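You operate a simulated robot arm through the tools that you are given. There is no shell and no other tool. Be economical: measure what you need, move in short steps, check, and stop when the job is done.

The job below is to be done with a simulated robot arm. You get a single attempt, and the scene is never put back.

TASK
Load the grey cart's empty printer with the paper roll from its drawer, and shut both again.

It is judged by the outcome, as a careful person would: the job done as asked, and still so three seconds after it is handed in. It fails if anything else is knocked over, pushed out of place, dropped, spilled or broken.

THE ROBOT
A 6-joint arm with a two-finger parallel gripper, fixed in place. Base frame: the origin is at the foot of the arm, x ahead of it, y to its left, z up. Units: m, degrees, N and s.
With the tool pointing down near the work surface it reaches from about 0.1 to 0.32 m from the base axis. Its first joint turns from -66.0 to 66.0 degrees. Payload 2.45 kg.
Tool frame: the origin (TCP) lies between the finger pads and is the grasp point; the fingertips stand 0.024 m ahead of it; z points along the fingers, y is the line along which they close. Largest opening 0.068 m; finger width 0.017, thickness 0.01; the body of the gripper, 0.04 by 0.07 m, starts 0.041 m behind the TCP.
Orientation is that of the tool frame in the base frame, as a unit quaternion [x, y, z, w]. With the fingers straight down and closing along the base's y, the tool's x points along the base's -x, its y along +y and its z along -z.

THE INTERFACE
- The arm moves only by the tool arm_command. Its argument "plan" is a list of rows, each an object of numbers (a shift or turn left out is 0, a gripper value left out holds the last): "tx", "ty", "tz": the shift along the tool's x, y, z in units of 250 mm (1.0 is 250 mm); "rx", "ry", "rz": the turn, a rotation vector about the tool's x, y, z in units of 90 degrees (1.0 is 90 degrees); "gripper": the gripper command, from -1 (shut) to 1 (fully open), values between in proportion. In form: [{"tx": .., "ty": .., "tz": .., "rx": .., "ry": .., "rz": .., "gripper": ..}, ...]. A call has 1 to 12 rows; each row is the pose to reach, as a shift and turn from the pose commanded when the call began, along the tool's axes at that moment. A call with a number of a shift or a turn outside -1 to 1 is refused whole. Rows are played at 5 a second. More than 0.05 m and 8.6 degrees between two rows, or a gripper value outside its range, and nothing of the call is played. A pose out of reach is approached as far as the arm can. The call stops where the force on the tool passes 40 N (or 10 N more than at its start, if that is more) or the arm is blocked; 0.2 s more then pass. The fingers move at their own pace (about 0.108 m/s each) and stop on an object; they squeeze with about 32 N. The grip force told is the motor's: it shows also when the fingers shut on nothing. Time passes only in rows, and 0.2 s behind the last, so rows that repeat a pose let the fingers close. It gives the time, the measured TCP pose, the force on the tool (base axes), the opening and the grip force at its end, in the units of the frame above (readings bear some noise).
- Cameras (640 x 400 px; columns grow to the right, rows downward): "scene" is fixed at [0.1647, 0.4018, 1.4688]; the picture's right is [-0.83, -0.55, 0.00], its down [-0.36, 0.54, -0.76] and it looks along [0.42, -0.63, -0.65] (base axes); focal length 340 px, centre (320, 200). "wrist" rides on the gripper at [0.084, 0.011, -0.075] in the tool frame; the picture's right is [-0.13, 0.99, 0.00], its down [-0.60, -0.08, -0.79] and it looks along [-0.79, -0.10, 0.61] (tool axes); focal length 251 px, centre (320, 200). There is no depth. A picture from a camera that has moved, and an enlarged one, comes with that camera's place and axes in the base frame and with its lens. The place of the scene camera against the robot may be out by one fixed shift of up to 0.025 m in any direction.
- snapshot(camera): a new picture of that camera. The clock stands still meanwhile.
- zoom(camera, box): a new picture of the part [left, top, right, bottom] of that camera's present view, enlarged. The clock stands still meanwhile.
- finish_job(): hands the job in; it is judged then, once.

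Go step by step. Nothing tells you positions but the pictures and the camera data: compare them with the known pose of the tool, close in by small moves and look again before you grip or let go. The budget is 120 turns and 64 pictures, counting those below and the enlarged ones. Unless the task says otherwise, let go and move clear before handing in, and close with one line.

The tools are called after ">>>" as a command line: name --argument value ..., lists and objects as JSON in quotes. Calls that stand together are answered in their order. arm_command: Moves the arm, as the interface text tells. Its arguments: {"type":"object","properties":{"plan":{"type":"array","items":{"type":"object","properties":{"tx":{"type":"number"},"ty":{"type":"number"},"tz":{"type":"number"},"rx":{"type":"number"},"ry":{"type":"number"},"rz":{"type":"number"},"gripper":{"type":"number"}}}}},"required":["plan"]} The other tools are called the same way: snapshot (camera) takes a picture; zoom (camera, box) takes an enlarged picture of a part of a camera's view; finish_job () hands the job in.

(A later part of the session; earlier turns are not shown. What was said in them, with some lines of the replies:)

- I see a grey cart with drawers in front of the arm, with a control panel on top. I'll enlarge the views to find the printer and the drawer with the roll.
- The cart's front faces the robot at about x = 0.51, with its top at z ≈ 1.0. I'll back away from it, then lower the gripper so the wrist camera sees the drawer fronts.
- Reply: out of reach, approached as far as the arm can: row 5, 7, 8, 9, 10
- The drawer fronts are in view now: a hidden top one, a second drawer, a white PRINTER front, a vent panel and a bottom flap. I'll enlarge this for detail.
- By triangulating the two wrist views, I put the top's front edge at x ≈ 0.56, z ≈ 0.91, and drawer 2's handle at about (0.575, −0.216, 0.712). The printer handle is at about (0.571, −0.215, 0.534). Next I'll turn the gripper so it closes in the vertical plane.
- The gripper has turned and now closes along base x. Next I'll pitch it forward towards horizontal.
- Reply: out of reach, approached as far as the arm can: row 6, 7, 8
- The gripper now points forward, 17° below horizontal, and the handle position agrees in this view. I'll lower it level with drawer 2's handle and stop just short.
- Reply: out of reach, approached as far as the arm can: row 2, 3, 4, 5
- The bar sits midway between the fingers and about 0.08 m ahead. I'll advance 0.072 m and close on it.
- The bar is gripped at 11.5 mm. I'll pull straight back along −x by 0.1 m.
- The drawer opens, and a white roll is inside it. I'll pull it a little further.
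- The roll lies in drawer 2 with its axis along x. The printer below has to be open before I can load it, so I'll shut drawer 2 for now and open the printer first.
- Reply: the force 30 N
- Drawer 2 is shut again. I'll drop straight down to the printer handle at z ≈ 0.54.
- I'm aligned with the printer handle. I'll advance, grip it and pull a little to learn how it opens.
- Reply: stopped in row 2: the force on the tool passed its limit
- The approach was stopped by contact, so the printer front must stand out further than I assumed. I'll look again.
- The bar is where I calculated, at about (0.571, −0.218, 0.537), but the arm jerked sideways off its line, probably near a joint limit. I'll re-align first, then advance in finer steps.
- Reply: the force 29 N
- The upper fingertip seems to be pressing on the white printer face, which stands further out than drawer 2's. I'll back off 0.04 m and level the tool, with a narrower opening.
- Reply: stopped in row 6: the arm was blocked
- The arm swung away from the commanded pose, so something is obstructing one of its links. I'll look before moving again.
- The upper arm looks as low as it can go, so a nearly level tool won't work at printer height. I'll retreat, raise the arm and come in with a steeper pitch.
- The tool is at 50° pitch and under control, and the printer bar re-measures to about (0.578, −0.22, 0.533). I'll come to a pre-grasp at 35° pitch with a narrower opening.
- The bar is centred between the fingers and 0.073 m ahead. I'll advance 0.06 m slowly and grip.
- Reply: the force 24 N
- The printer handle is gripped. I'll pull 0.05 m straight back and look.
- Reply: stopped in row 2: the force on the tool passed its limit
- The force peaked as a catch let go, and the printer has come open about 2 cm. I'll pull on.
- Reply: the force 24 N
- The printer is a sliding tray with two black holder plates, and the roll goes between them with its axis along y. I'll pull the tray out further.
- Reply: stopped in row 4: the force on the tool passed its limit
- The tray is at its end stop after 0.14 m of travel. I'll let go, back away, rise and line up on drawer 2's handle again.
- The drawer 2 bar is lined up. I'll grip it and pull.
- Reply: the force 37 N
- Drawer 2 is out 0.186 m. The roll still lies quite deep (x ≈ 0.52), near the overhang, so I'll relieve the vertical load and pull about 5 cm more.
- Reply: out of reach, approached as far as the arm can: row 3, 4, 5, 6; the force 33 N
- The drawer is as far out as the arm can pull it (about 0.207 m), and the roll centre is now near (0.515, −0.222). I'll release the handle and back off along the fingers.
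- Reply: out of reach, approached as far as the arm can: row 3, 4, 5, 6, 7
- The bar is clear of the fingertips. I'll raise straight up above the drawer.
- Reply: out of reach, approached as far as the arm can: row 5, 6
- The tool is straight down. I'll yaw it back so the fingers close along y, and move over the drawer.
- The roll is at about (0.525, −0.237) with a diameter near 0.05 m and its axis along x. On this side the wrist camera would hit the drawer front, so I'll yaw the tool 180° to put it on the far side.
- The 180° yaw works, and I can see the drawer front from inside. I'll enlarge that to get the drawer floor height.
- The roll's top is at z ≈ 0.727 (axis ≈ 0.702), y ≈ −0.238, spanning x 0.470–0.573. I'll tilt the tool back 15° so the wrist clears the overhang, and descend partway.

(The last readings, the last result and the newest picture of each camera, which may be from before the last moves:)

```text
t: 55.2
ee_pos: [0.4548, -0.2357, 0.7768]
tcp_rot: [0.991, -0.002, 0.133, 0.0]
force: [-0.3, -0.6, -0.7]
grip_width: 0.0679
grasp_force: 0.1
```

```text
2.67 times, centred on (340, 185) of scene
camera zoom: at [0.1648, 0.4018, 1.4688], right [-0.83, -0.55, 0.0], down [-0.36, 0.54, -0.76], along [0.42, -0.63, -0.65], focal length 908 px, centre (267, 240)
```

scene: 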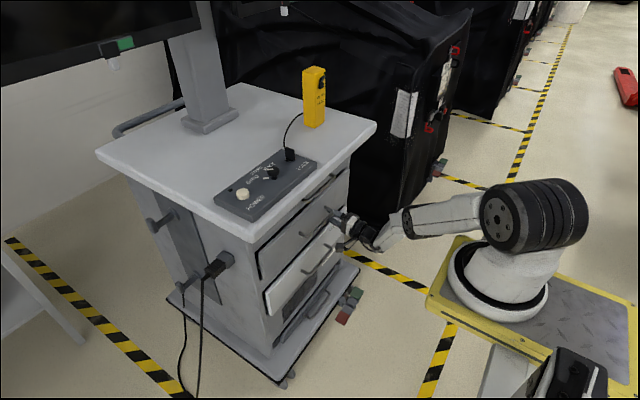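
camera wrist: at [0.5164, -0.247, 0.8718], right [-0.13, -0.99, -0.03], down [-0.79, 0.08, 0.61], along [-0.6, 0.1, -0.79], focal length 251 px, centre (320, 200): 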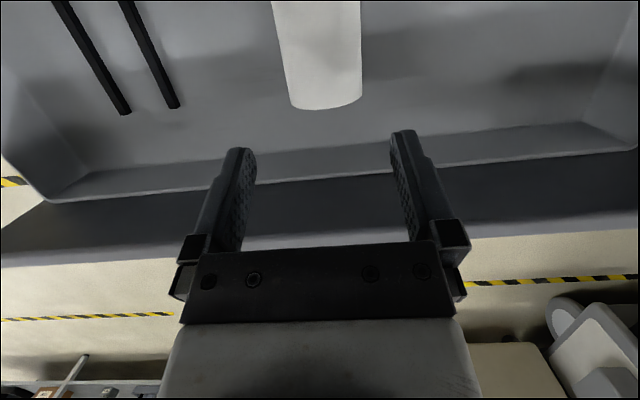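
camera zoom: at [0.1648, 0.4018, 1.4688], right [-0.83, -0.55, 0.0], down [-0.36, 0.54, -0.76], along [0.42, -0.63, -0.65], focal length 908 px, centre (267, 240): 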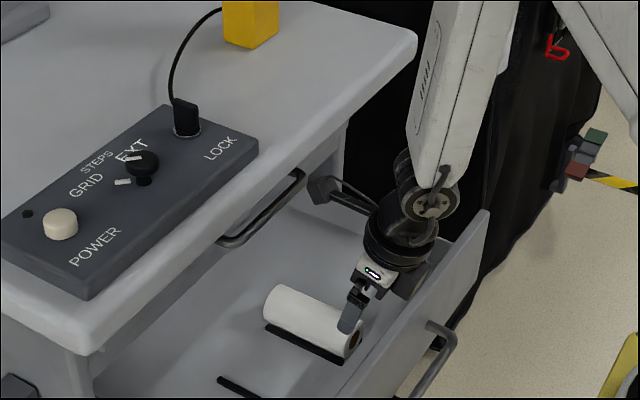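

The fingers straddle the roll's line. I'll lower into the drawer ahead of the roll, slide forward over it, and check before gripping.

>>> arm_command --plan '[{"ty": 0.012, "tz": 0.08}, {"tx": 0.001, "ty": 0.012, "tz": 0.153}, {"tx": 0.007, "ty": 0.012, "tz": 0.21}, {"tx": 0.014, "ty": 0.012, "tz": 0.26}, {"tx": 0.05, "ty": 0.012, "tz": 0.278}, {"tx": 0.09, "ty": 0.012, "tz": 0.298}, {"tx": 0.12, "ty": 0.012, "tz": 0.312}, {"tx": 0.15, "ty": 0.012, "tz": 0.325}, {"tx": 0.15, "ty": 0.012, "tz": 0.325}]'

>>> snapshot --camera "wrist"

```text
t: 55.8
ee_pos: [0.467, -0.2402, 0.7434]
tcp_rot: [0.991, -0.002, 0.136, 0.002]
force: [0.5, 6.6, 12.7]
grip_width: 0.068
grasp_force: 0.0
stopped in row 3: the force on the tool passed its limit (the readings are from after the stop); the commanded pose is now the measured one
```

```text
24 pictures are left
camera wrist: at [0.5288, -0.2504, 0.8393], right [-0.13, -0.99, -0.03], down [-0.8, 0.08, 0.6], along [-0.59, 0.1, -0.8], focal length 251 px, centre (320, 200)
```

wrist: 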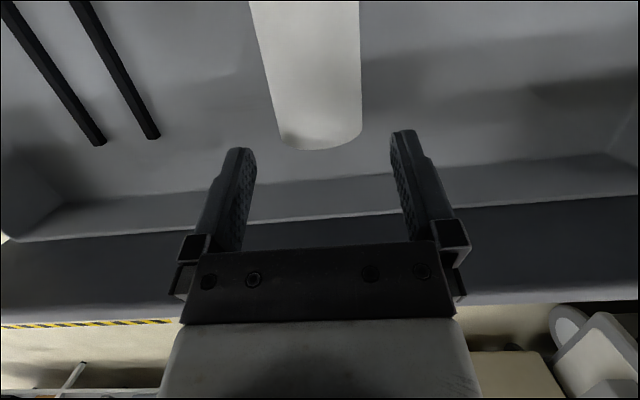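

Something touched on the way down, though the fingers look clear of the roll. I'll check from the scene camera.

>>> zoom --camera "scene" --box '[300, 140, 420, 240]'

```text
4.00 times, centred on (360, 190) of scene
camera zoom: at [0.1646, 0.402, 1.4688], right [-0.83, -0.55, 0.0], down [-0.36, 0.54, -0.76], along [0.42, -0.63, -0.65], focal length 1362 px, centre (160, 240)
```

zoom: 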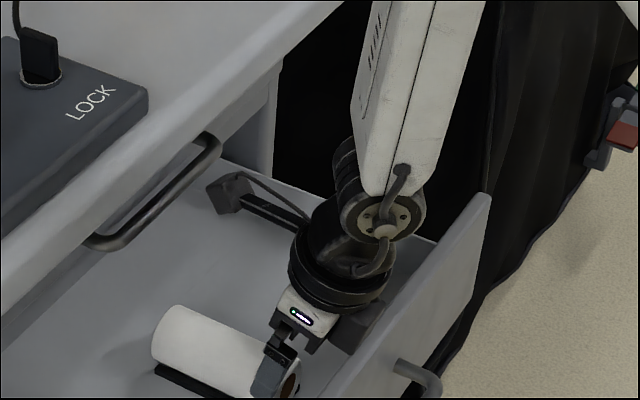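

The back of the gripper body seems to have landed on the drawer front's top edge. I'll lift slightly, shift forward and then descend clear of it.

>>> arm_command --plan '[{"tx": 0.006, "tz": -0.022}, {"tx": 0.03, "tz": -0.016}, {"tx": 0.052, "tz": -0.009}, {"tx": 0.045, "tz": 0.046}, {"tx": 0.033, "tz": 0.106}, {"tx": 0.072, "tz": 0.159}, {"tx": 0.105, "tz": 0.172}, {"tx": 0.136, "tz": 0.185}, {"tx": 0.136, "tz": 0.185}]'

>>> snapshot --camera "wrist"

```text
t: 57.8
ee_pos: [0.513, -0.2406, 0.7074]
tcp_rot: [0.991, -0.003, 0.134, 0.002]
force: [0.0, 0.0, 0.6]
grip_width: 0.068
grasp_force: 0.2
```

```text
22 pictures are left
camera wrist: at [0.5739, -0.2513, 0.8038], right [-0.13, -0.99, -0.03], down [-0.79, 0.08, 0.6], along [-0.59, 0.1, -0.8], focal length 251 px, centre (320, 200)
```

wrist: 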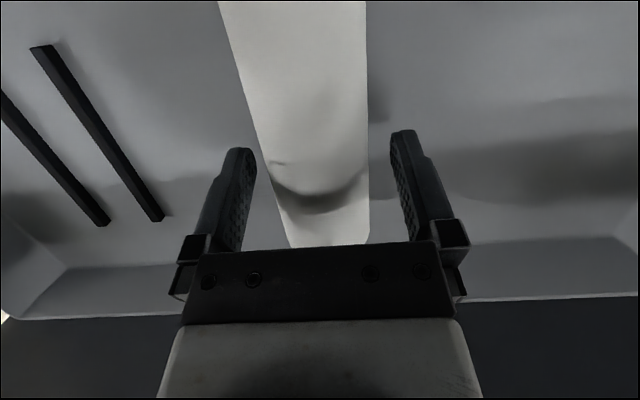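

The roll sits between the fingers and nothing is touching. I'll close, then lift slightly to test the hold.

>>> arm_command --plan '[{"gripper": -1}, {"gripper": -1}, {"gripper": -1}]'

>>> arm_command --plan '[{"tx": 0.008, "tz": -0.03}, {"tx": 0.016, "tz": -0.058}, {"tx": 0.016, "tz": -0.058}]'

>>> snapshot --camera "wrist"

```text
t: 58.6
ee_pos: [0.5132, -0.2396, 0.7081]
tcp_rot: [0.991, -0.003, 0.135, 0.001]
force: [0.5, -0.4, -0.6]
grip_width: 0.0452
grasp_force: 31.9
```

```text
t: 59.4
ee_pos: [0.5141, -0.2398, 0.7224]
tcp_rot: [0.991, -0.002, 0.135, 0.0]
force: [1.1, 0.7, -2.2]
grip_width: 0.0451
grasp_force: 32.0
```

```text
21 pictures are left
camera wrist: at [0.5742, -0.2508, 0.8187], right [-0.13, -0.99, -0.03], down [-0.79, 0.08, 0.6], along [-0.59, 0.1, -0.8], focal length 251 px, centre (320, 200)
```

wrist: 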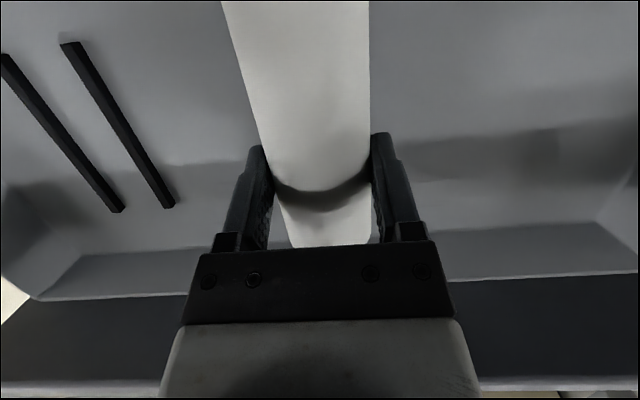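

The roll is held, 45 mm across. I'll back out along the same path: first towards the robot, then straight up.

>>> arm_command --plan '[{"tx": -0.077, "tz": -0.021}, {"tx": -0.143, "tz": -0.04}, {"tx": -0.122, "tz": -0.158}, {"tx": -0.09, "tz": -0.274}, {"tx": -0.058, "tz": -0.39}, {"tx": -0.059, "tz": -0.535}, {"tx": -0.06, "tz": -0.681}, {"tx": -0.067, "tz": -0.807}, {"tx": -0.067, "tz": -0.807}]'

>>> snapshot --camera "wrist"

```text
t: 60.6
ee_pos: [0.4619, -0.2362, 0.7932]
tcp_rot: [0.992, -0.006, 0.124, -0.001]
force: [0.4, -0.4, -1.9]
grip_width: 0.045
grasp_force: 32.1
stopped in row 5: the force on the tool passed its limit (the readings are from after the stop); the commanded pose is now the measured one
```

```text
20 pictures are left
camera wrist: at [0.5256, -0.2476, 0.8874], right [-0.14, -0.99, -0.04], down [-0.78, 0.09, 0.62], along [-0.61, 0.11, -0.78], focal length 251 px, centre (320, 200)
```

wrist: 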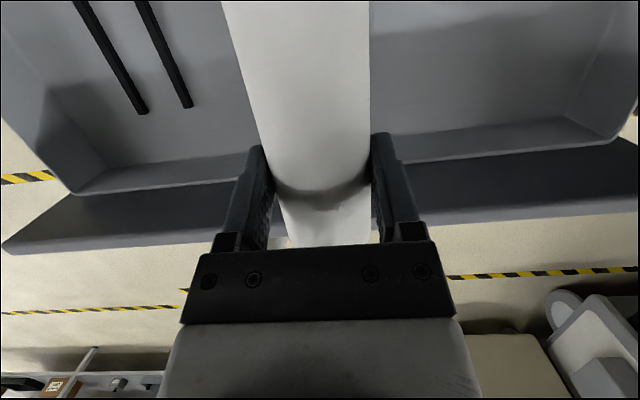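

The camera brushed the overhang and the arm stopped. The roll is still held and nothing is touching now, so I'll continue up with a bit more distance from the cart.

>>> arm_command --plan '[{"tx": 0.0, "tz": -0.049}, {"tx": 0.003, "tz": -0.111}, {"tx": -0.028, "tz": -0.213}, {"tx": -0.033, "tz": -0.359}, {"tx": 0.0, "tz": -0.495}, {"tx": 0.031, "tz": -0.611}, {"tx": 0.031, "tz": -0.611}]'

>>> snapshot --camera "scene"

```text
t: 62.2
ee_pos: [0.4321, -0.2362, 0.9404]
tcp_rot: [0.992, -0.007, 0.124, -0.003]
force: [-0.6, 0.3, -1.8]
grip_width: 0.0454
grasp_force: 31.7
```

```text
19 pictures are left
```

scene: 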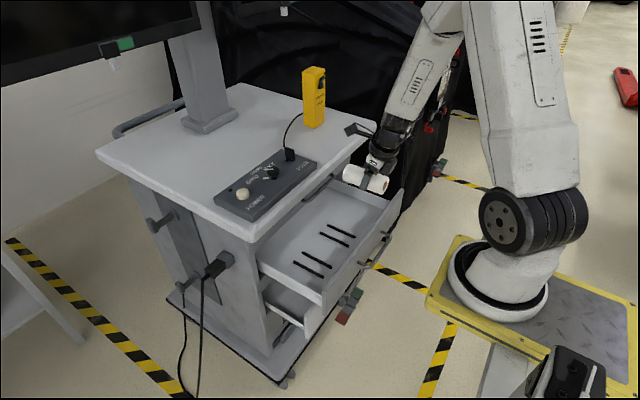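

The roll is out. Next I'll yaw 90° about the vertical so its axis lies along y, as the printer holder needs. After that I'll push drawer 2 shut with the finger edge, still holding the roll.

>>> arm_command --plan '[{"rx": 0.0204, "rz": -0.0808}, {"rx": 0.0408, "rz": -0.1615}, {"rx": 0.0613, "rz": -0.2423}, {"rx": 0.0817, "rz": -0.323}, {"rx": 0.1021, "rz": -0.4038}, {"rx": 0.1225, "rz": -0.4845}, {"rx": 0.1429, "rz": -0.5653}, {"rx": 0.1633, "rz": -0.646}, {"rx": 0.1838, "rz": -0.7268}, {"rx": 0.2042, "rz": -0.8075}, {"rx": 0.2246, "rz": -0.8883}, {"rx": 0.245, "rz": -0.969}]'

```text
t: 64.8
ee_pos: [0.4316, -0.2369, 0.9435]
tcp_rot: [0.705, 0.698, 0.09, -0.088]
force: [0.1, 0.4, -2.6]
grip_width: 0.0453
grasp_force: 31.9
```

>>> arm_command --plan '[{"tx": 0.08, "ty": -0.05, "tz": 0.044, "rx": -0.046, "rz": -0.012}, {"tx": 0.16, "ty": -0.1, "tz": 0.088, "rx": -0.092, "rz": -0.024}, {"tx": 0.235, "ty": -0.15, "tz": 0.131, "rx": -0.138, "rz": -0.036}, {"tx": 0.314, "ty": -0.2, "tz": 0.175, "rx": -0.184, "rz": -0.048}, {"tx": 0.392, "ty": -0.25, "tz": 0.219, "rx": -0.23, "rz": -0.06}, {"tx": 0.47, "ty": -0.3, "tz": 0.263, "rx": -0.277, "rz": -0.071}, {"tx": 0.549, "ty": -0.348, "tz": 0.307, "rx": -0.3227, "rz": -0.0833}, {"tx": 0.549, "ty": -0.348, "tz": 0.307, "rx": -0.3227, "rz": -0.0833}]'

```text
t: 66.6
ee_pos: [0.3608, -0.0972, 0.8932]
tcp_rot: [0.659, 0.697, 0.266, 0.097]
force: [0.3, 0.6, -1.7]
grip_width: 0.0455
grasp_force: 31.9
out of reach, approached as far as the arm can: row 7, 8
```

The limit seems to be the base joint, so the −y side of the drawer front is easier to reach. I'll go there, beside the handle, and come down in front of it.

>>> arm_command --plan '[{"tx": -0.15, "ty": -0.012, "tz": -0.047}, {"tx": -0.3, "ty": -0.024, "tz": -0.093}, {"tx": -0.46, "ty": -0.036, "tz": -0.14}, {"tx": -0.61, "ty": -0.049, "tz": -0.186}, {"tx": -0.767, "ty": -0.061, "tz": -0.233}, {"tx": -0.89, "ty": -0.069, "tz": -0.27}, {"tx": -0.98, "ty": -0.077, "tz": -0.299}, {"tx": -0.98, "ty": -0.077, "tz": -0.299}]'

>>> snapshot --camera "wrist"

```text
t: 68.4
ee_pos: [0.3798, -0.3287, 0.8939]
tcp_rot: [0.659, 0.696, 0.267, 0.098]
force: [0.3, 0.0, -1.8]
grip_width: 0.0454
grasp_force: 32.0
out of reach, approached as far as the arm can: row 5, 6, 7, 8
```

```text
18 pictures are left
camera wrist: at [0.3447, -0.2647, 0.9815], right [0.87, -0.14, 0.47], down [-0.39, -0.78, 0.5], along [0.3, -0.61, -0.73], focal length 251 px, centre (320, 200)
```

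wrist: 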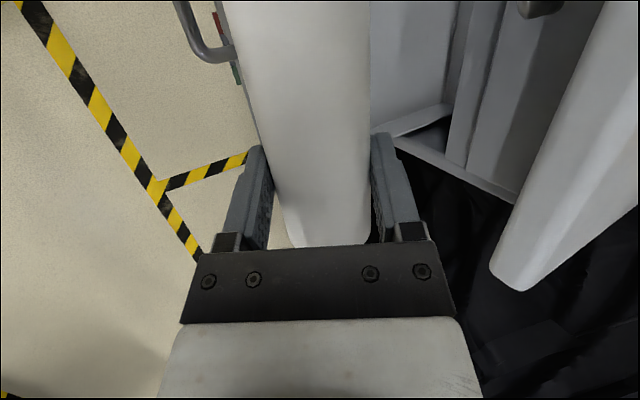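

With this pitch the arm can't come close enough to its base. I'll bring the tool back upright (keeping the roll level), which should allow a smaller x.

>>> arm_command --plan '[{"rx": 0.065, "rz": 0.016}, {"rx": 0.13, "rz": 0.032}, {"rx": 0.195, "rz": 0.049}, {"rx": 0.26, "rz": 0.065}, {"rx": 0.323, "rz": 0.081}, {"rx": 0.323, "rz": 0.081, "tx": -0.03, "ty": -0.08, "tz": -0.055}, {"rx": 0.323, "rz": 0.081, "tx": -0.057, "ty": -0.155, "tz": -0.107}, {"rx": 0.323, "rz": 0.081, "tx": -0.057, "ty": -0.155, "tz": -0.107}]'

```text
t: 70.2
ee_pos: [0.3354, -0.348, 0.8933]
tcp_rot: [0.705, 0.698, 0.089, -0.089]
force: [0.2, -0.6, -1.8]
grip_width: 0.0453
grasp_force: 32.4
```

That works. I'll descend in front of the drawer face, outside the end of the handle.

>>> arm_command --plan '[{"tx": -0.048, "tz": 0.118}, {"tx": -0.097, "tz": 0.236}, {"tx": -0.146, "tz": 0.354, "ty": -0.005}, {"tx": -0.195, "tz": 0.472, "ty": -0.01}, {"tx": -0.243, "tz": 0.59, "ty": -0.01}, {"tx": -0.243, "tz": 0.59, "ty": -0.01}]'

>>> zoom --camera "scene" --box '[260, 140, 460, 300]'

```text
t: 71.6
ee_pos: [0.3343, -0.3716, 0.7353]
tcp_rot: [0.704, 0.699, 0.088, -0.088]
force: [-0.7, -0.3, -1.5]
grip_width: 0.0455
grasp_force: 32.0
```

```text
2.50 times, centred on (360, 220) of scene
camera zoom: at [0.1648, 0.4018, 1.4688], right [-0.83, -0.55, 0.0], down [-0.36, 0.54, -0.76], along [0.42, -0.63, -0.65], focal length 851 px, centre (220, 150)
```

zoom: 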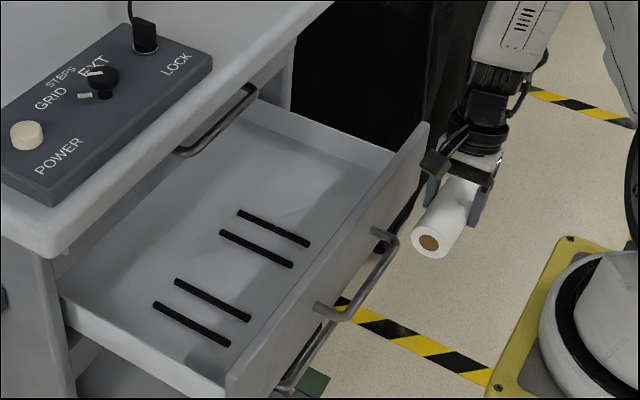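

The roll and fingers are in front of the face, beside the handle. I'll push the drawer in along +x, as far as the upright tool can go safely.

>>> arm_command --plan '[{"ty": 0.07}, {"ty": 0.14}, {"ty": 0.21}, {"ty": 0.28}, {"ty": 0.35}, {"ty": 0.42}, {"ty": 0.49}, {"ty": 0.56}, {"ty": 0.62}, {"ty": 0.62}]'

>>> zoom --camera "scene" --box '[260, 140, 460, 300]'

```text
t: 73.8
ee_pos: [0.4886, -0.374, 0.7359]
tcp_rot: [0.705, 0.698, 0.089, -0.088]
force: [0.3, 0.1, -0.5]
grip_width: 0.0454
grasp_force: 32.1
```

```text
2.50 times, centred on (360, 220) of scene
camera zoom: at [0.1648, 0.4018, 1.4688], right [-0.83, -0.55, 0.0], down [-0.36, 0.54, -0.76], along [0.42, -0.63, -0.65], focal length 851 px, centre (220, 150)
```

zoom: 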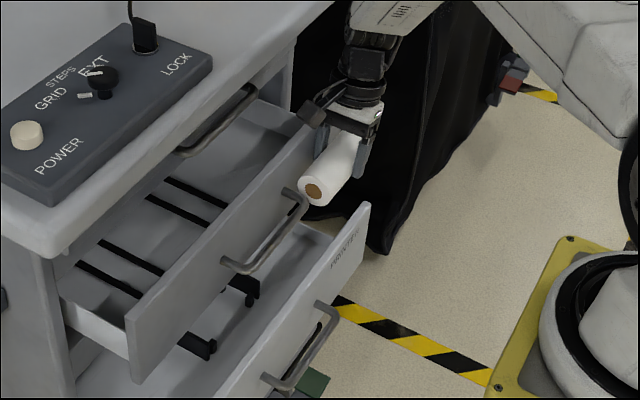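

The drawer is pushed most of the way in. I'll back off slightly, pitch the tool so the wrist clears the overhang, then push it home.

>>> arm_command --plan '[{"ty": -0.08}, {"ty": -0.14, "rx": -0.06, "rz": -0.0155}, {"ty": -0.14, "rx": -0.125, "rz": -0.032}, {"ty": -0.14, "rx": -0.19, "rz": -0.049}, {"ty": -0.14, "rx": -0.25, "rz": -0.0645}, {"ty": -0.14, "rx": -0.315, "rz": -0.081}, {"ty": -0.14, "rx": -0.3765, "rz": -0.097}, {"ty": -0.14, "rx": -0.3765, "rz": -0.097}]'

```text
t: 75.6
ee_pos: [0.4522, -0.3722, 0.7351]
tcp_rot: [0.645, 0.693, 0.295, 0.128]
force: [-0.3, 0.7, -0.6]
grip_width: 0.0454
grasp_force: 32.0
```

>>> arm_command --plan '[{"tx": -0.01, "ty": 0.061, "tz": 0.041}, {"tx": -0.02, "ty": 0.121, "tz": 0.083}, {"tx": -0.03, "ty": 0.182, "tz": 0.124}, {"tx": -0.04, "ty": 0.242, "tz": 0.165}, {"tx": -0.05, "ty": 0.303, "tz": 0.206}, {"tx": -0.056, "ty": 0.34, "tz": 0.232}, {"tx": -0.0605, "ty": 0.366, "tz": 0.25}, {"tx": -0.0605, "ty": 0.366, "tz": 0.25}]'

>>> zoom --camera "scene" --box '[240, 140, 440, 300]'

```text
t: 77.4
ee_pos: [0.5638, -0.3715, 0.7339]
tcp_rot: [0.646, 0.693, 0.295, 0.125]
force: [-20.8, 4.0, 9.0]
grip_width: 0.0452
grasp_force: 32.4
```

```text
2.50 times, centred on (340, 220) of scene
camera zoom: at [0.1642, 0.402, 1.4688], right [-0.83, -0.55, 0.0], down [-0.36, 0.54, -0.76], along [0.42, -0.63, -0.65], focal length 851 px, centre (270, 150)
```

zoom: 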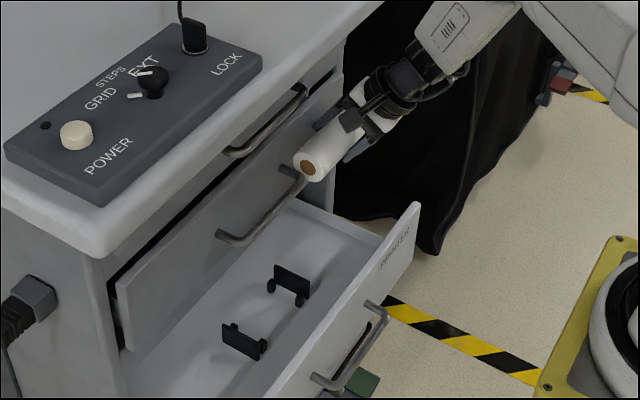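

Drawer 2 is home against its stop. The printer's holder plates are near x ≈ 0.57, below drawer 2's handle. I'll back away, straighten the tool and look at them properly.

>>> arm_command --plan '[{"tx": 0.011, "ty": -0.067, "tz": -0.046}, {"tx": 0.022, "ty": -0.135, "tz": -0.092}, {"tx": 0.033, "ty": -0.2, "tz": -0.138}, {"tx": 0.045, "ty": -0.27, "tz": -0.184}, {"tx": 0.056, "ty": -0.34, "tz": -0.23}, {"tx": 0.067, "ty": -0.4, "tz": -0.276}, {"tx": 0.078, "ty": -0.471, "tz": -0.321}]'

>>> arm_command --plan '[{"rx": 0.06, "rz": 0.0155, "tx": 0.08}, {"rx": 0.125, "rz": 0.032, "tx": 0.18}, {"rx": 0.19, "rz": 0.049, "tx": 0.3}, {"rx": 0.25, "rz": 0.0645, "tx": 0.42}, {"rx": 0.315, "rz": 0.081, "tx": 0.55}, {"rx": 0.3765, "rz": 0.097, "tx": 0.68, "ty": 0.0, "tz": 0.0}, {"rx": 0.3765, "rz": 0.097, "tx": 0.8, "ty": 0.0, "tz": 0.15}, {"rx": 0.3765, "rz": 0.097, "tx": 0.8, "ty": 0.0, "tz": 0.15}]'

>>> snapshot --camera "wrist"

```text
t: 79.0
ee_pos: [0.4195, -0.3716, 0.7346]
tcp_rot: [0.645, 0.693, 0.295, 0.129]
force: [0.4, 0.2, -0.3]
grip_width: 0.0457
grasp_force: 32.0
```

```text
t: 80.8
ee_pos: [0.4162, -0.1683, 0.7456]
tcp_rot: [0.705, 0.698, 0.089, -0.088]
force: [0.2, -0.1, -1.4]
grip_width: 0.0454
grasp_force: 32.1
```

```text
14 pictures are left
camera wrist: at [0.4282, -0.105, 0.8392], right [0.99, -0.13, -0.03], down [-0.09, -0.78, 0.62], along [-0.11, -0.61, -0.79], focal length 251 px, centre (320, 200)
```

wrist: 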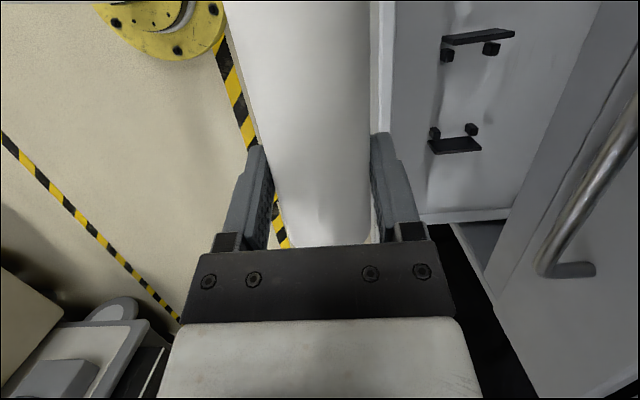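

Both holder plates and their prongs are clearly in view. I'll enlarge once to measure them.

>>> zoom --camera "wrist" --box '[390, 0, 600, 200]'

```text
2.00 times, centred on (495, 100) of wrist
camera zoom: at [0.4282, -0.105, 0.8392], right [0.99, -0.13, -0.03], down [-0.09, -0.78, 0.62], along [-0.11, -0.61, -0.79], focal length 503 px, centre (-30, 400)
```

zoom: 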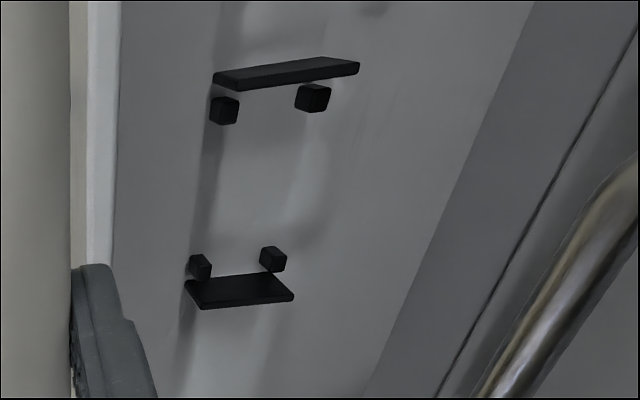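

The cradle prongs sit at about (0.573, y −0.168 and −0.259, z 0.517), with end plates near y −0.154 and −0.279. The roll's centre should go to (0.573, −0.215). I'll pitch 25° and move to a waypoint above the tray.

>>> arm_command --plan '[{"tx": -0.05, "ty": 0.056, "tz": 0.046, "rx": -0.045, "rz": -0.0116}, {"tx": -0.1, "ty": 0.112, "tz": 0.092, "rx": -0.09, "rz": -0.0231}, {"tx": -0.15, "ty": 0.168, "tz": 0.138, "rx": -0.135, "rz": -0.0347}, {"tx": -0.2, "ty": 0.224, "tz": 0.184, "rx": -0.18, "rz": -0.0463}, {"tx": -0.25, "ty": 0.28, "tz": 0.23, "rx": -0.225, "rz": -0.0578}, {"tx": -0.296, "ty": 0.336, "tz": 0.276, "rx": -0.269, "rz": -0.0694}, {"tx": -0.296, "ty": 0.336, "tz": 0.276, "rx": -0.269, "rz": -0.0694}]'

>>> zoom --camera "scene" --box '[260, 160, 420, 300]'

```text
t: 82.4
ee_pos: [0.5004, -0.2251, 0.662]
tcp_rot: [0.669, 0.701, 0.238, 0.067]
force: [0.2, -0.7, -1.1]
grip_width: 0.0452
grasp_force: 31.7
```

```text
2.86 times, centred on (340, 230) of scene
camera zoom: at [0.1648, 0.4018, 1.4688], right [-0.83, -0.55, 0.0], down [-0.36, 0.54, -0.76], along [0.42, -0.63, -0.65], focal length 973 px, centre (263, 114)
```

zoom: 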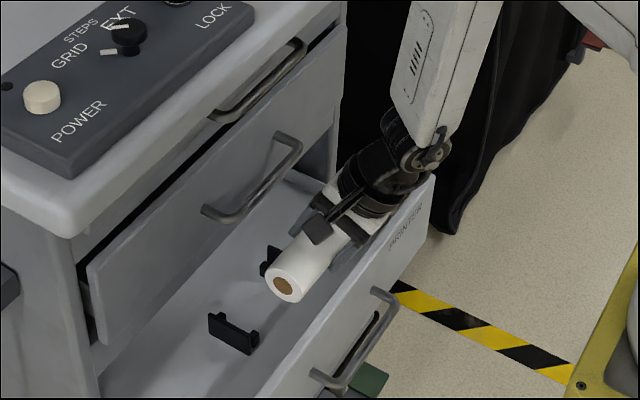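

The scene view suggests the roll's +y end is about 1.5 cm further out from the gripper than I assumed, so it may have slipped during the lift. I'll check its other end near the gripper.

>>> zoom --camera "wrist" --box '[230, 110, 410, 260]'

```text
2.67 times, centred on (320, 185) of wrist
camera zoom: at [0.4716, -0.1618, 0.7518], right [0.91, -0.13, 0.39], down [-0.34, -0.78, 0.53], along [0.24, -0.61, -0.75], focal length 670 px, centre (320, 240)
```

zoom: 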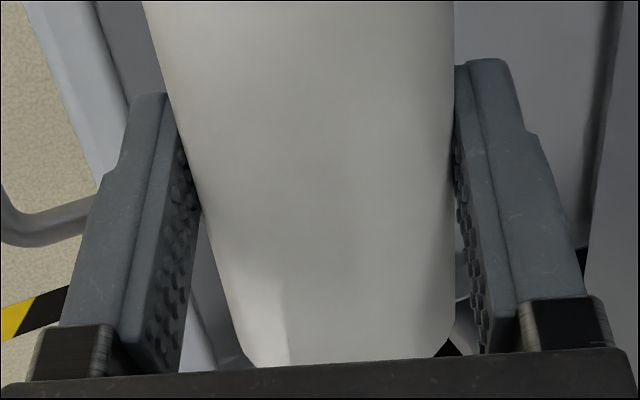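

The roll's −y end is about 3.7 cm from the gripper, so its centre lies about 1.8 cm to +y of the TCP. I'll allow for that and move to just above the cradle.

>>> arm_command --plan '[{"tx": -0.025, "ty": 0.024, "tz": 0.076}, {"tx": -0.05, "ty": 0.049, "tz": 0.151}, {"tx": -0.076, "ty": 0.073, "tz": 0.227}, {"tx": -0.1, "ty": 0.098, "tz": 0.302}, {"tx": -0.126, "ty": 0.122, "tz": 0.378}, {"tx": -0.126, "ty": 0.122, "tz": 0.378}]'

>>> zoom --camera "scene" --box '[270, 200, 370, 280]'

>>> snapshot --camera "wrist"

```text
t: 83.8
ee_pos: [0.5703, -0.2332, 0.5833]
tcp_rot: [0.669, 0.701, 0.238, 0.066]
force: [-0.7, 0.7, -1.5]
grip_width: 0.0453
grasp_force: 32.0
```

```text
5.00 times, centred on (320, 240) of scene
camera zoom: at [0.1648, 0.4018, 1.4688], right [-0.83, -0.55, 0.0], down [-0.36, 0.54, -0.76], along [0.42, -0.63, -0.65], focal length 1702 px, centre (320, 0)
```

zoom: 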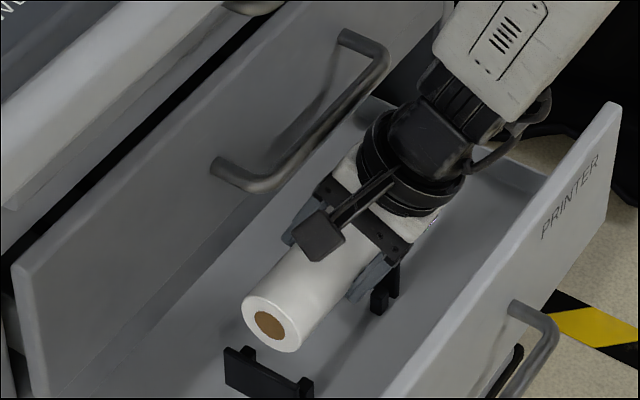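

```text
9 pictures are left
camera wrist: at [0.5408, -0.1683, 0.6735], right [0.91, -0.13, 0.39], down [-0.34, -0.78, 0.53], along [0.23, -0.61, -0.76], focal length 251 px, centre (320, 200)
```

wrist: 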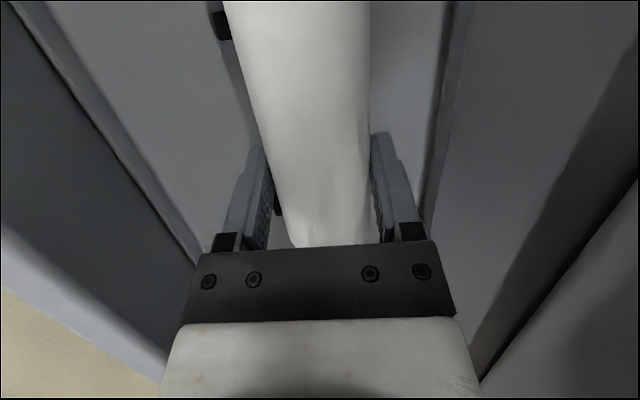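

The roll is above the cradle and its end lines up with the plate to within a few millimetres. I'll shift 3 mm to −y and lower gradually, watching the force.

>>> arm_command --plan '[{"tx": -0.0206, "ty": -0.0169, "tz": 0.0321}, {"tx": -0.0296, "ty": -0.0338, "tz": 0.0672}, {"tx": -0.0386, "ty": -0.0507, "tz": 0.1023}, {"tx": -0.0386, "ty": -0.0507, "tz": 0.1023}]'

>>> arm_command --plan '[{"tx": -0.0036, "ty": -0.0068, "tz": 0.014}, {"tx": -0.0063, "ty": -0.0118, "tz": 0.0246}, {"tx": -0.0063, "ty": -0.0118, "tz": 0.0246}]'

>>> zoom --camera "scene" --box '[270, 200, 370, 290]'

```text
t: 84.8
ee_pos: [0.5688, -0.2361, 0.5525]
tcp_rot: [0.668, 0.702, 0.238, 0.066]
force: [0.2, 0.0, -2.0]
grip_width: 0.0455
grasp_force: 31.9
```

```text
t: 85.6
ee_pos: [0.5691, -0.2357, 0.5462]
tcp_rot: [0.668, 0.702, 0.238, 0.066]
force: [0.3, -1.5, -1.6]
grip_width: 0.0451
grasp_force: 31.3
```

```text
4.44 times, centred on (320, 245) of scene
camera zoom: at [0.1648, 0.4018, 1.4688], right [-0.83, -0.55, 0.0], down [-0.36, 0.54, -0.76], along [0.42, -0.63, -0.65], focal length 1513 px, centre (320, 0)
```

zoom: 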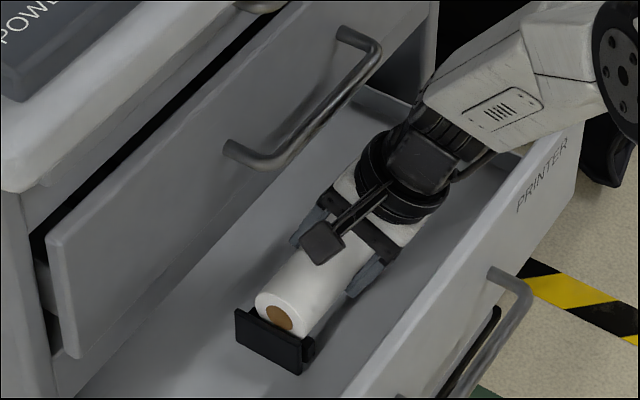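

The roll's end now sits inside the +y plate. I'll lower in small steps until it rests on the cradle.

>>> arm_command --plan '[{"tx": -0.0027, "ty": -0.0051, "tz": 0.0105}, {"tx": -0.0045, "ty": -0.0085, "tz": 0.0176}, {"tx": -0.0045, "ty": -0.0085, "tz": 0.0176}]'

>>> arm_command --plan '[{"tx": -0.0036, "ty": -0.0068, "tz": 0.014}, {"tx": -0.0036, "ty": -0.0068, "tz": 0.014}]'

```text
t: 86.4
ee_pos: [0.5675, -0.236, 0.544]
tcp_rot: [0.669, 0.7, 0.238, 0.069]
force: [0.6, 1.1, 4.6]
grip_width: 0.0452
grasp_force: 32.3
```

```text
t: 87.0
ee_pos: [0.5629, -0.2335, 0.5391]
tcp_rot: [0.669, 0.701, 0.238, 0.065]
force: [0.0, -0.6, -2.4]
grip_width: 0.0457
grasp_force: 31.4
out of reach, approached as far as the arm can: row 1, 2
```

The arm is at its reach limit at this pitch and the roll drifted 5 mm towards −x. I'll steepen the tool by 5° and re-centre over the cradle.

>>> arm_command --plan '[{"tx": 0.007, "ty": 0.007, "tz": -0.014, "rx": 0.0, "rz": 0.0}, {"tx": 0.002, "ty": 0.02, "tz": -0.005, "rx": 0.027, "rz": 0.0068}, {"tx": -0.005, "ty": 0.031, "tz": 0.005, "rx": 0.0539, "rz": 0.0136}, {"tx": -0.005, "ty": 0.031, "tz": 0.005, "rx": 0.0539, "rz": 0.0136}]'

>>> zoom --camera "scene" --box '[270, 200, 370, 290]'

```text
t: 88.0
ee_pos: [0.5658, -0.234, 0.5465]
tcp_rot: [0.679, 0.703, 0.209, 0.036]
force: [-0.1, -0.6, -1.2]
grip_width: 0.0455
grasp_force: 31.9
out of reach, approached as far as the arm can: row 3, 4
```

```text
4.44 times, centred on (320, 245) of scene
camera zoom: at [0.1648, 0.4018, 1.4688], right [-0.83, -0.55, 0.0], down [-0.36, 0.54, -0.76], along [0.42, -0.63, -0.65], focal length 1513 px, centre (320, 0)
```

zoom: 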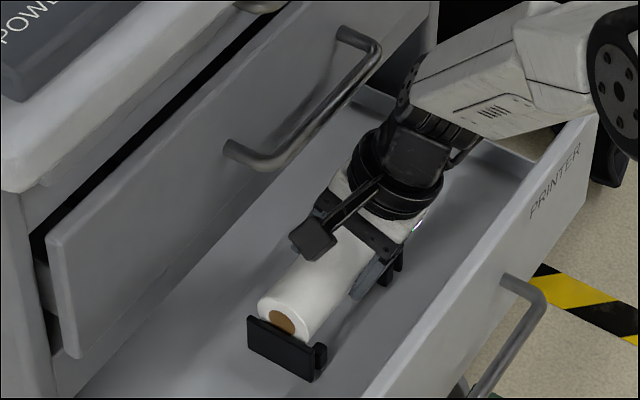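

The tray slid about 1 cm towards me with the roll, so the roll is already engaging the cradle and the tray still has travel. I'll return to 25° pitch and settle at the slightly nearer position.

>>> arm_command --plan '[{"tx": -0.002, "ty": -0.01, "tz": 0.0, "rx": -0.027, "rz": -0.0068}, {"tx": -0.004, "ty": -0.02, "tz": 0.01, "rx": -0.0539, "rz": -0.0136}, {"tx": -0.006, "ty": -0.03, "tz": 0.022, "rx": -0.0539, "rz": -0.0136}, {"tx": -0.006, "ty": -0.03, "tz": 0.022, "rx": -0.0539, "rz": -0.0136}]'

```text
t: 89.0
ee_pos: [0.5628, -0.2332, 0.5386]
tcp_rot: [0.67, 0.7, 0.239, 0.067]
force: [1.1, 0.1, -0.3]
grip_width: 0.0455
grasp_force: 31.9
```

>>> arm_command --plan '[{"tx": -0.002, "ty": -0.01, "tz": 0.0065}, {"tx": -0.003, "ty": -0.019, "tz": 0.013}, {"tx": -0.003, "ty": -0.019, "tz": 0.013}]'

>>> zoom --camera "scene" --box '[280, 210, 360, 280]'

```text
t: 89.8
ee_pos: [0.5601, -0.2342, 0.5364]
tcp_rot: [0.668, 0.701, 0.239, 0.068]
force: [0.2, 5.8, 30.1]
grip_width: 0.0453
grasp_force: 31.8
```

```text
5.71 times, centred on (320, 245) of scene
camera zoom: at [0.1642, 0.4021, 1.4688], right [-0.83, -0.55, 0.0], down [-0.36, 0.54, -0.76], along [0.42, -0.63, -0.65], focal length 1945 px, centre (320, -57)
```

zoom: 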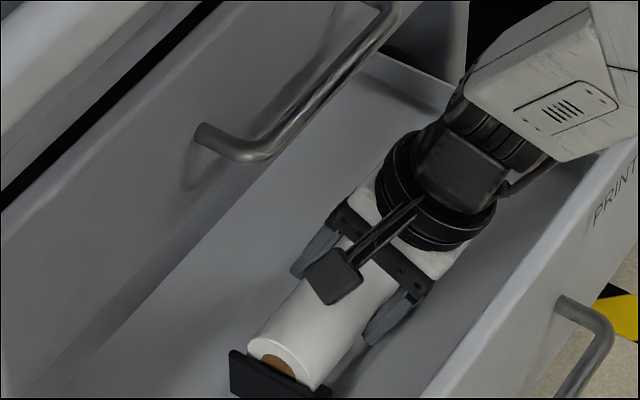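

The roll now bears firmly on the cradle (30 N). I'll ease up 3 mm, open just enough to release it, and withdraw along the fingers.

>>> arm_command --plan '[{"tx": 0.0027, "ty": 0.005, "tz": -0.0105}, {"tx": 0.0027, "ty": 0.005, "tz": -0.0105}, {"tx": 0.0027, "ty": 0.005, "tz": -0.0105, "gripper": 0.55}, {"tx": 0.0027, "ty": 0.005, "tz": -0.0105, "gripper": 0.65}]'

>>> arm_command --plan '[{"tz": -0.03}, {"tz": -0.08}, {"tz": -0.14}, {"tz": -0.22}, {"tz": -0.3}, {"tz": -0.38}, {"tz": -0.46}]'

>>> snapshot --camera "wrist"

```text
t: 90.8
ee_pos: [0.5585, -0.2319, 0.5371]
tcp_rot: [0.669, 0.701, 0.238, 0.066]
force: [0.2, 0.9, -0.1]
grip_width: 0.0558
grasp_force: 0.0
```

```text
t: 92.4
ee_pos: [0.5105, -0.2607, 0.6395]
tcp_rot: [0.669, 0.701, 0.238, 0.067]
force: [0.1, -0.1, -0.6]
grip_width: 0.056
grasp_force: 0.2
```

```text
5 pictures are left
camera wrist: at [0.4811, -0.1974, 0.7292], right [0.91, -0.13, 0.39], down [-0.34, -0.78, 0.53], along [0.23, -0.61, -0.76], focal length 251 px, centre (320, 200)
```

wrist: 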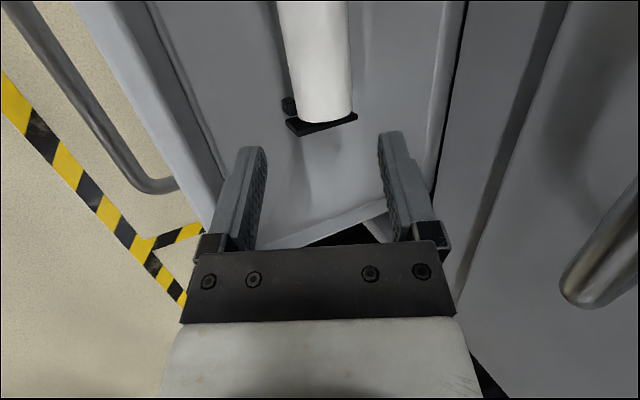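

The roll is released and lying in the holder. I'll enlarge the −y end to confirm it sits inside the plate.

>>> zoom --camera "wrist" --box '[240, 0, 400, 150]'

```text
2.67 times, centred on (320, 75) of wrist
camera zoom: at [0.4811, -0.1974, 0.7292], right [0.91, -0.13, 0.39], down [-0.34, -0.78, 0.53], along [0.23, -0.61, -0.76], focal length 670 px, centre (320, 533)
```

zoom: 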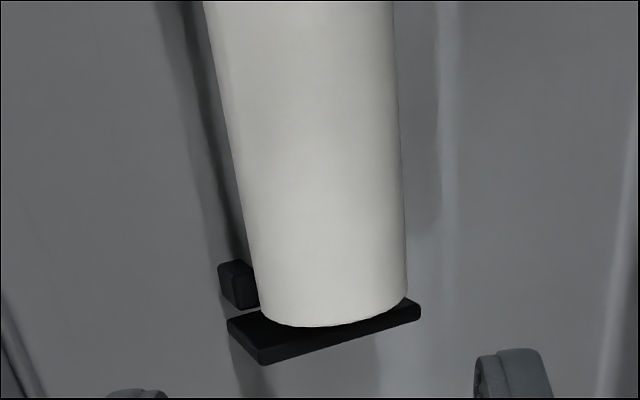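

The roll lies level between the plates, resting in the cradle. Now I'll lift away, undo the sideways lean and take up the handle-gripping pitch again to shut the printer.

>>> arm_command --plan '[{"tx": 0.04, "ty": 0.03, "tz": -0.12}, {"tx": 0.1, "ty": -0.03, "tz": -0.22, "ry": -0.04}, {"tx": 0.17, "ty": -0.1, "tz": -0.33, "ry": -0.08}, {"tx": 0.23, "ty": -0.16, "tz": -0.43, "ry": -0.12}, {"tx": 0.296, "ty": -0.214, "tz": -0.528, "ry": -0.158}, {"tx": 0.296, "ty": -0.214, "tz": -0.528, "ry": -0.158, "gripper": 0.0}]'

>>> arm_command --plan '[{"rx": -0.08}, {"rx": -0.16}, {"rx": -0.24}, {"rx": -0.322}, {"rx": -0.322}]'

```text
t: 93.8
ee_pos: [0.3991, -0.22, 0.7475]
tcp_rot: [0.693, 0.688, 0.153, 0.153]
force: [0.1, 0.0, 0.5]
grip_width: 0.0339
grasp_force: 0.1
```

```text
t: 95.0
ee_pos: [0.3998, -0.2191, 0.7479]
tcp_rot: [0.633, 0.627, 0.321, 0.321]
force: [-0.4, 0.9, 0.3]
grip_width: 0.0341
grasp_force: 0.1
```

>>> arm_command --plan '[{"ty": -0.11, "tz": -0.08}, {"ty": -0.22, "tz": 0.02}, {"ty": -0.34, "tz": 0.1}, {"ty": -0.45, "tz": 0.18}, {"ty": -0.55, "tz": 0.24}, {"ty": -0.632, "tz": 0.29}, {"ty": -0.632, "tz": 0.29}]'

>>> snapshot --camera "wrist"

```text
t: 96.6
ee_pos: [0.3666, -0.218, 0.5781]
tcp_rot: [0.633, 0.627, 0.321, 0.321]
force: [-0.3, 0.6, 0.3]
grip_width: 0.0341
grasp_force: 0.2
```

```text
3 pictures are left
camera wrist: at [0.3132, -0.1343, 0.6314], right [0.58, -0.14, 0.8], down [-0.69, -0.6, 0.4], along [0.43, -0.79, -0.44], focal length 251 px, centre (320, 200)
```

wrist: 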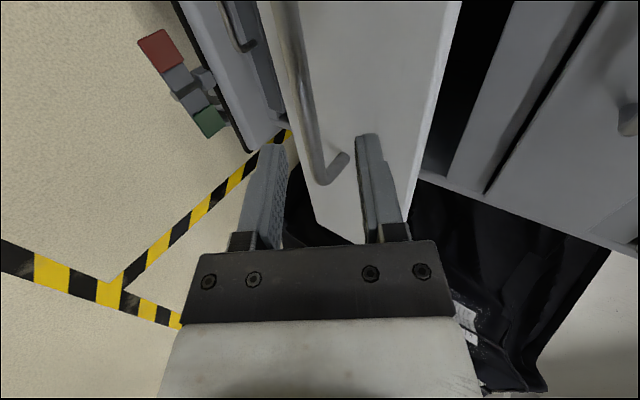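

The printer handle is 0.068 m ahead and about 5 mm low in the jaws. I'll correct that, advance and grip.

>>> arm_command --plan '[{"ty": -0.021}, {"ty": -0.021, "tz": 0.06}, {"ty": -0.021, "tz": 0.12}, {"ty": -0.021, "tz": 0.17}, {"ty": -0.021, "tz": 0.2}, {"ty": -0.021, "tz": 0.222}, {"ty": -0.021, "tz": 0.222, "gripper": -1}, {"ty": -0.021, "tz": 0.222, "gripper": -1}]'

```text
t: 98.4
ee_pos: [0.4075, -0.2199, 0.5387]
tcp_rot: [0.634, 0.628, 0.319, 0.32]
force: [-0.1, -3.6, -32.9]
grip_width: 0.0119
grasp_force: 31.9
```

The handle is gripped. I'll push the tray in gently so the roll isn't jolted.

>>> arm_command --plan '[{"ty": -0.006, "tz": 0.005}, {"ty": 0.018, "tz": 0.038}, {"ty": 0.048, "tz": 0.079}, {"ty": 0.078, "tz": 0.12}, {"ty": 0.108, "tz": 0.162}, {"ty": 0.138, "tz": 0.203}, {"ty": 0.168, "tz": 0.244}, {"ty": 0.198, "tz": 0.286}, {"ty": 0.228, "tz": 0.327}, {"ty": 0.258, "tz": 0.368}, {"ty": 0.288, "tz": 0.409}, {"ty": 0.305, "tz": 0.433}]'

```text
t: 101.0
ee_pos: [0.5406, -0.22, 0.5377]
tcp_rot: [0.631, 0.628, 0.322, 0.322]
force: [-0.7, 27.4, 16.3]
grip_width: 0.0119
grasp_force: 32.5
```

>>> arm_command --plan '[{"ty": 0.012, "tz": 0.016}, {"ty": 0.024, "tz": 0.032}, {"ty": 0.036, "tz": 0.049}, {"ty": 0.047, "tz": 0.065}, {"ty": 0.052, "tz": 0.072}, {"ty": 0.052, "tz": 0.072}]'

```text
t: 102.4
ee_pos: [0.5634, -0.2192, 0.5375]
tcp_rot: [0.631, 0.628, 0.322, 0.322]
force: [1.4, 23.8, 11.5]
grip_width: 0.0119
grasp_force: 32.5
```

>>> arm_command --plan '[{"ty": 0.007, "tz": 0.0097}, {"ty": 0.014, "tz": 0.0194}, {"ty": 0.019, "tz": 0.026}, {"ty": 0.019, "tz": 0.026}]'

>>> zoom --camera "scene" --box '[240, 170, 400, 330]'

```text
t: 103.4
ee_pos: [0.5665, -0.2218, 0.5367]
tcp_rot: [0.636, 0.625, 0.318, 0.321]
force: [-34.5, -9.4, 6.0]
grip_width: 0.0115
grasp_force: 32.6
```

```text
2.50 times, centred on (320, 250) of scene
camera zoom: at [0.1642, 0.4017, 1.4689], right [-0.83, -0.55, 0.0], down [-0.36, 0.54, -0.76], along [0.42, -0.63, -0.65], focal length 851 px, centre (320, 75)
```

zoom: 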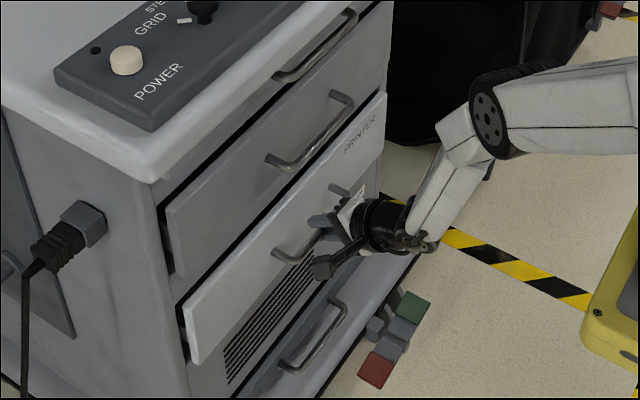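

Both fronts are back where they were at the start, and the tray is against its stop. I'll ease off, open the gripper and withdraw.

>>> arm_command --plan '[{"ty": -0.008, "tz": -0.011}, {"ty": -0.008, "tz": -0.011, "gripper": 0.0}, {"ty": -0.008, "tz": -0.011, "gripper": 0.0}, {"ty": -0.008, "tz": -0.07, "gripper": 0.0}, {"ty": -0.008, "tz": -0.15}, {"ty": -0.008, "tz": -0.25}, {"ty": -0.008, "tz": -0.35}, {"ty": -0.1, "tz": -0.45}, {"ty": -0.1, "tz": -0.55}, {"ty": -0.1, "tz": -0.55}]'

>>> zoom --camera "scene" --box '[240, 170, 400, 330]'

```text
t: 105.6
ee_pos: [0.4452, -0.2206, 0.6005]
tcp_rot: [0.633, 0.627, 0.322, 0.322]
force: [-0.3, -1.1, -0.3]
grip_width: 0.0342
grasp_force: 0.1
```

```text
2.50 times, centred on (320, 250) of scene
camera zoom: at [0.1647, 0.4018, 1.4688], right [-0.83, -0.55, 0.0], down [-0.36, 0.54, -0.76], along [0.42, -0.63, -0.65], focal length 851 px, centre (320, 75)
```

zoom: 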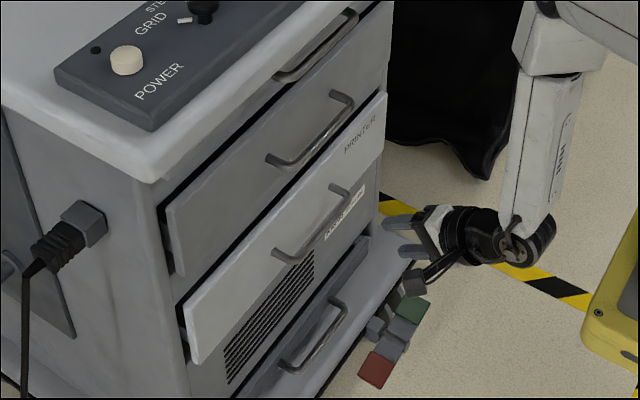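

Drawer and printer are both shut as they were at the start, the roll is in the holder, and the arm is clear. I'm handing the job in.

>>> finish_job

```text
The job is handed in.
```

The paper roll from the cart's drawer is now in the printer's holder, and both the drawer and the printer are shut again.
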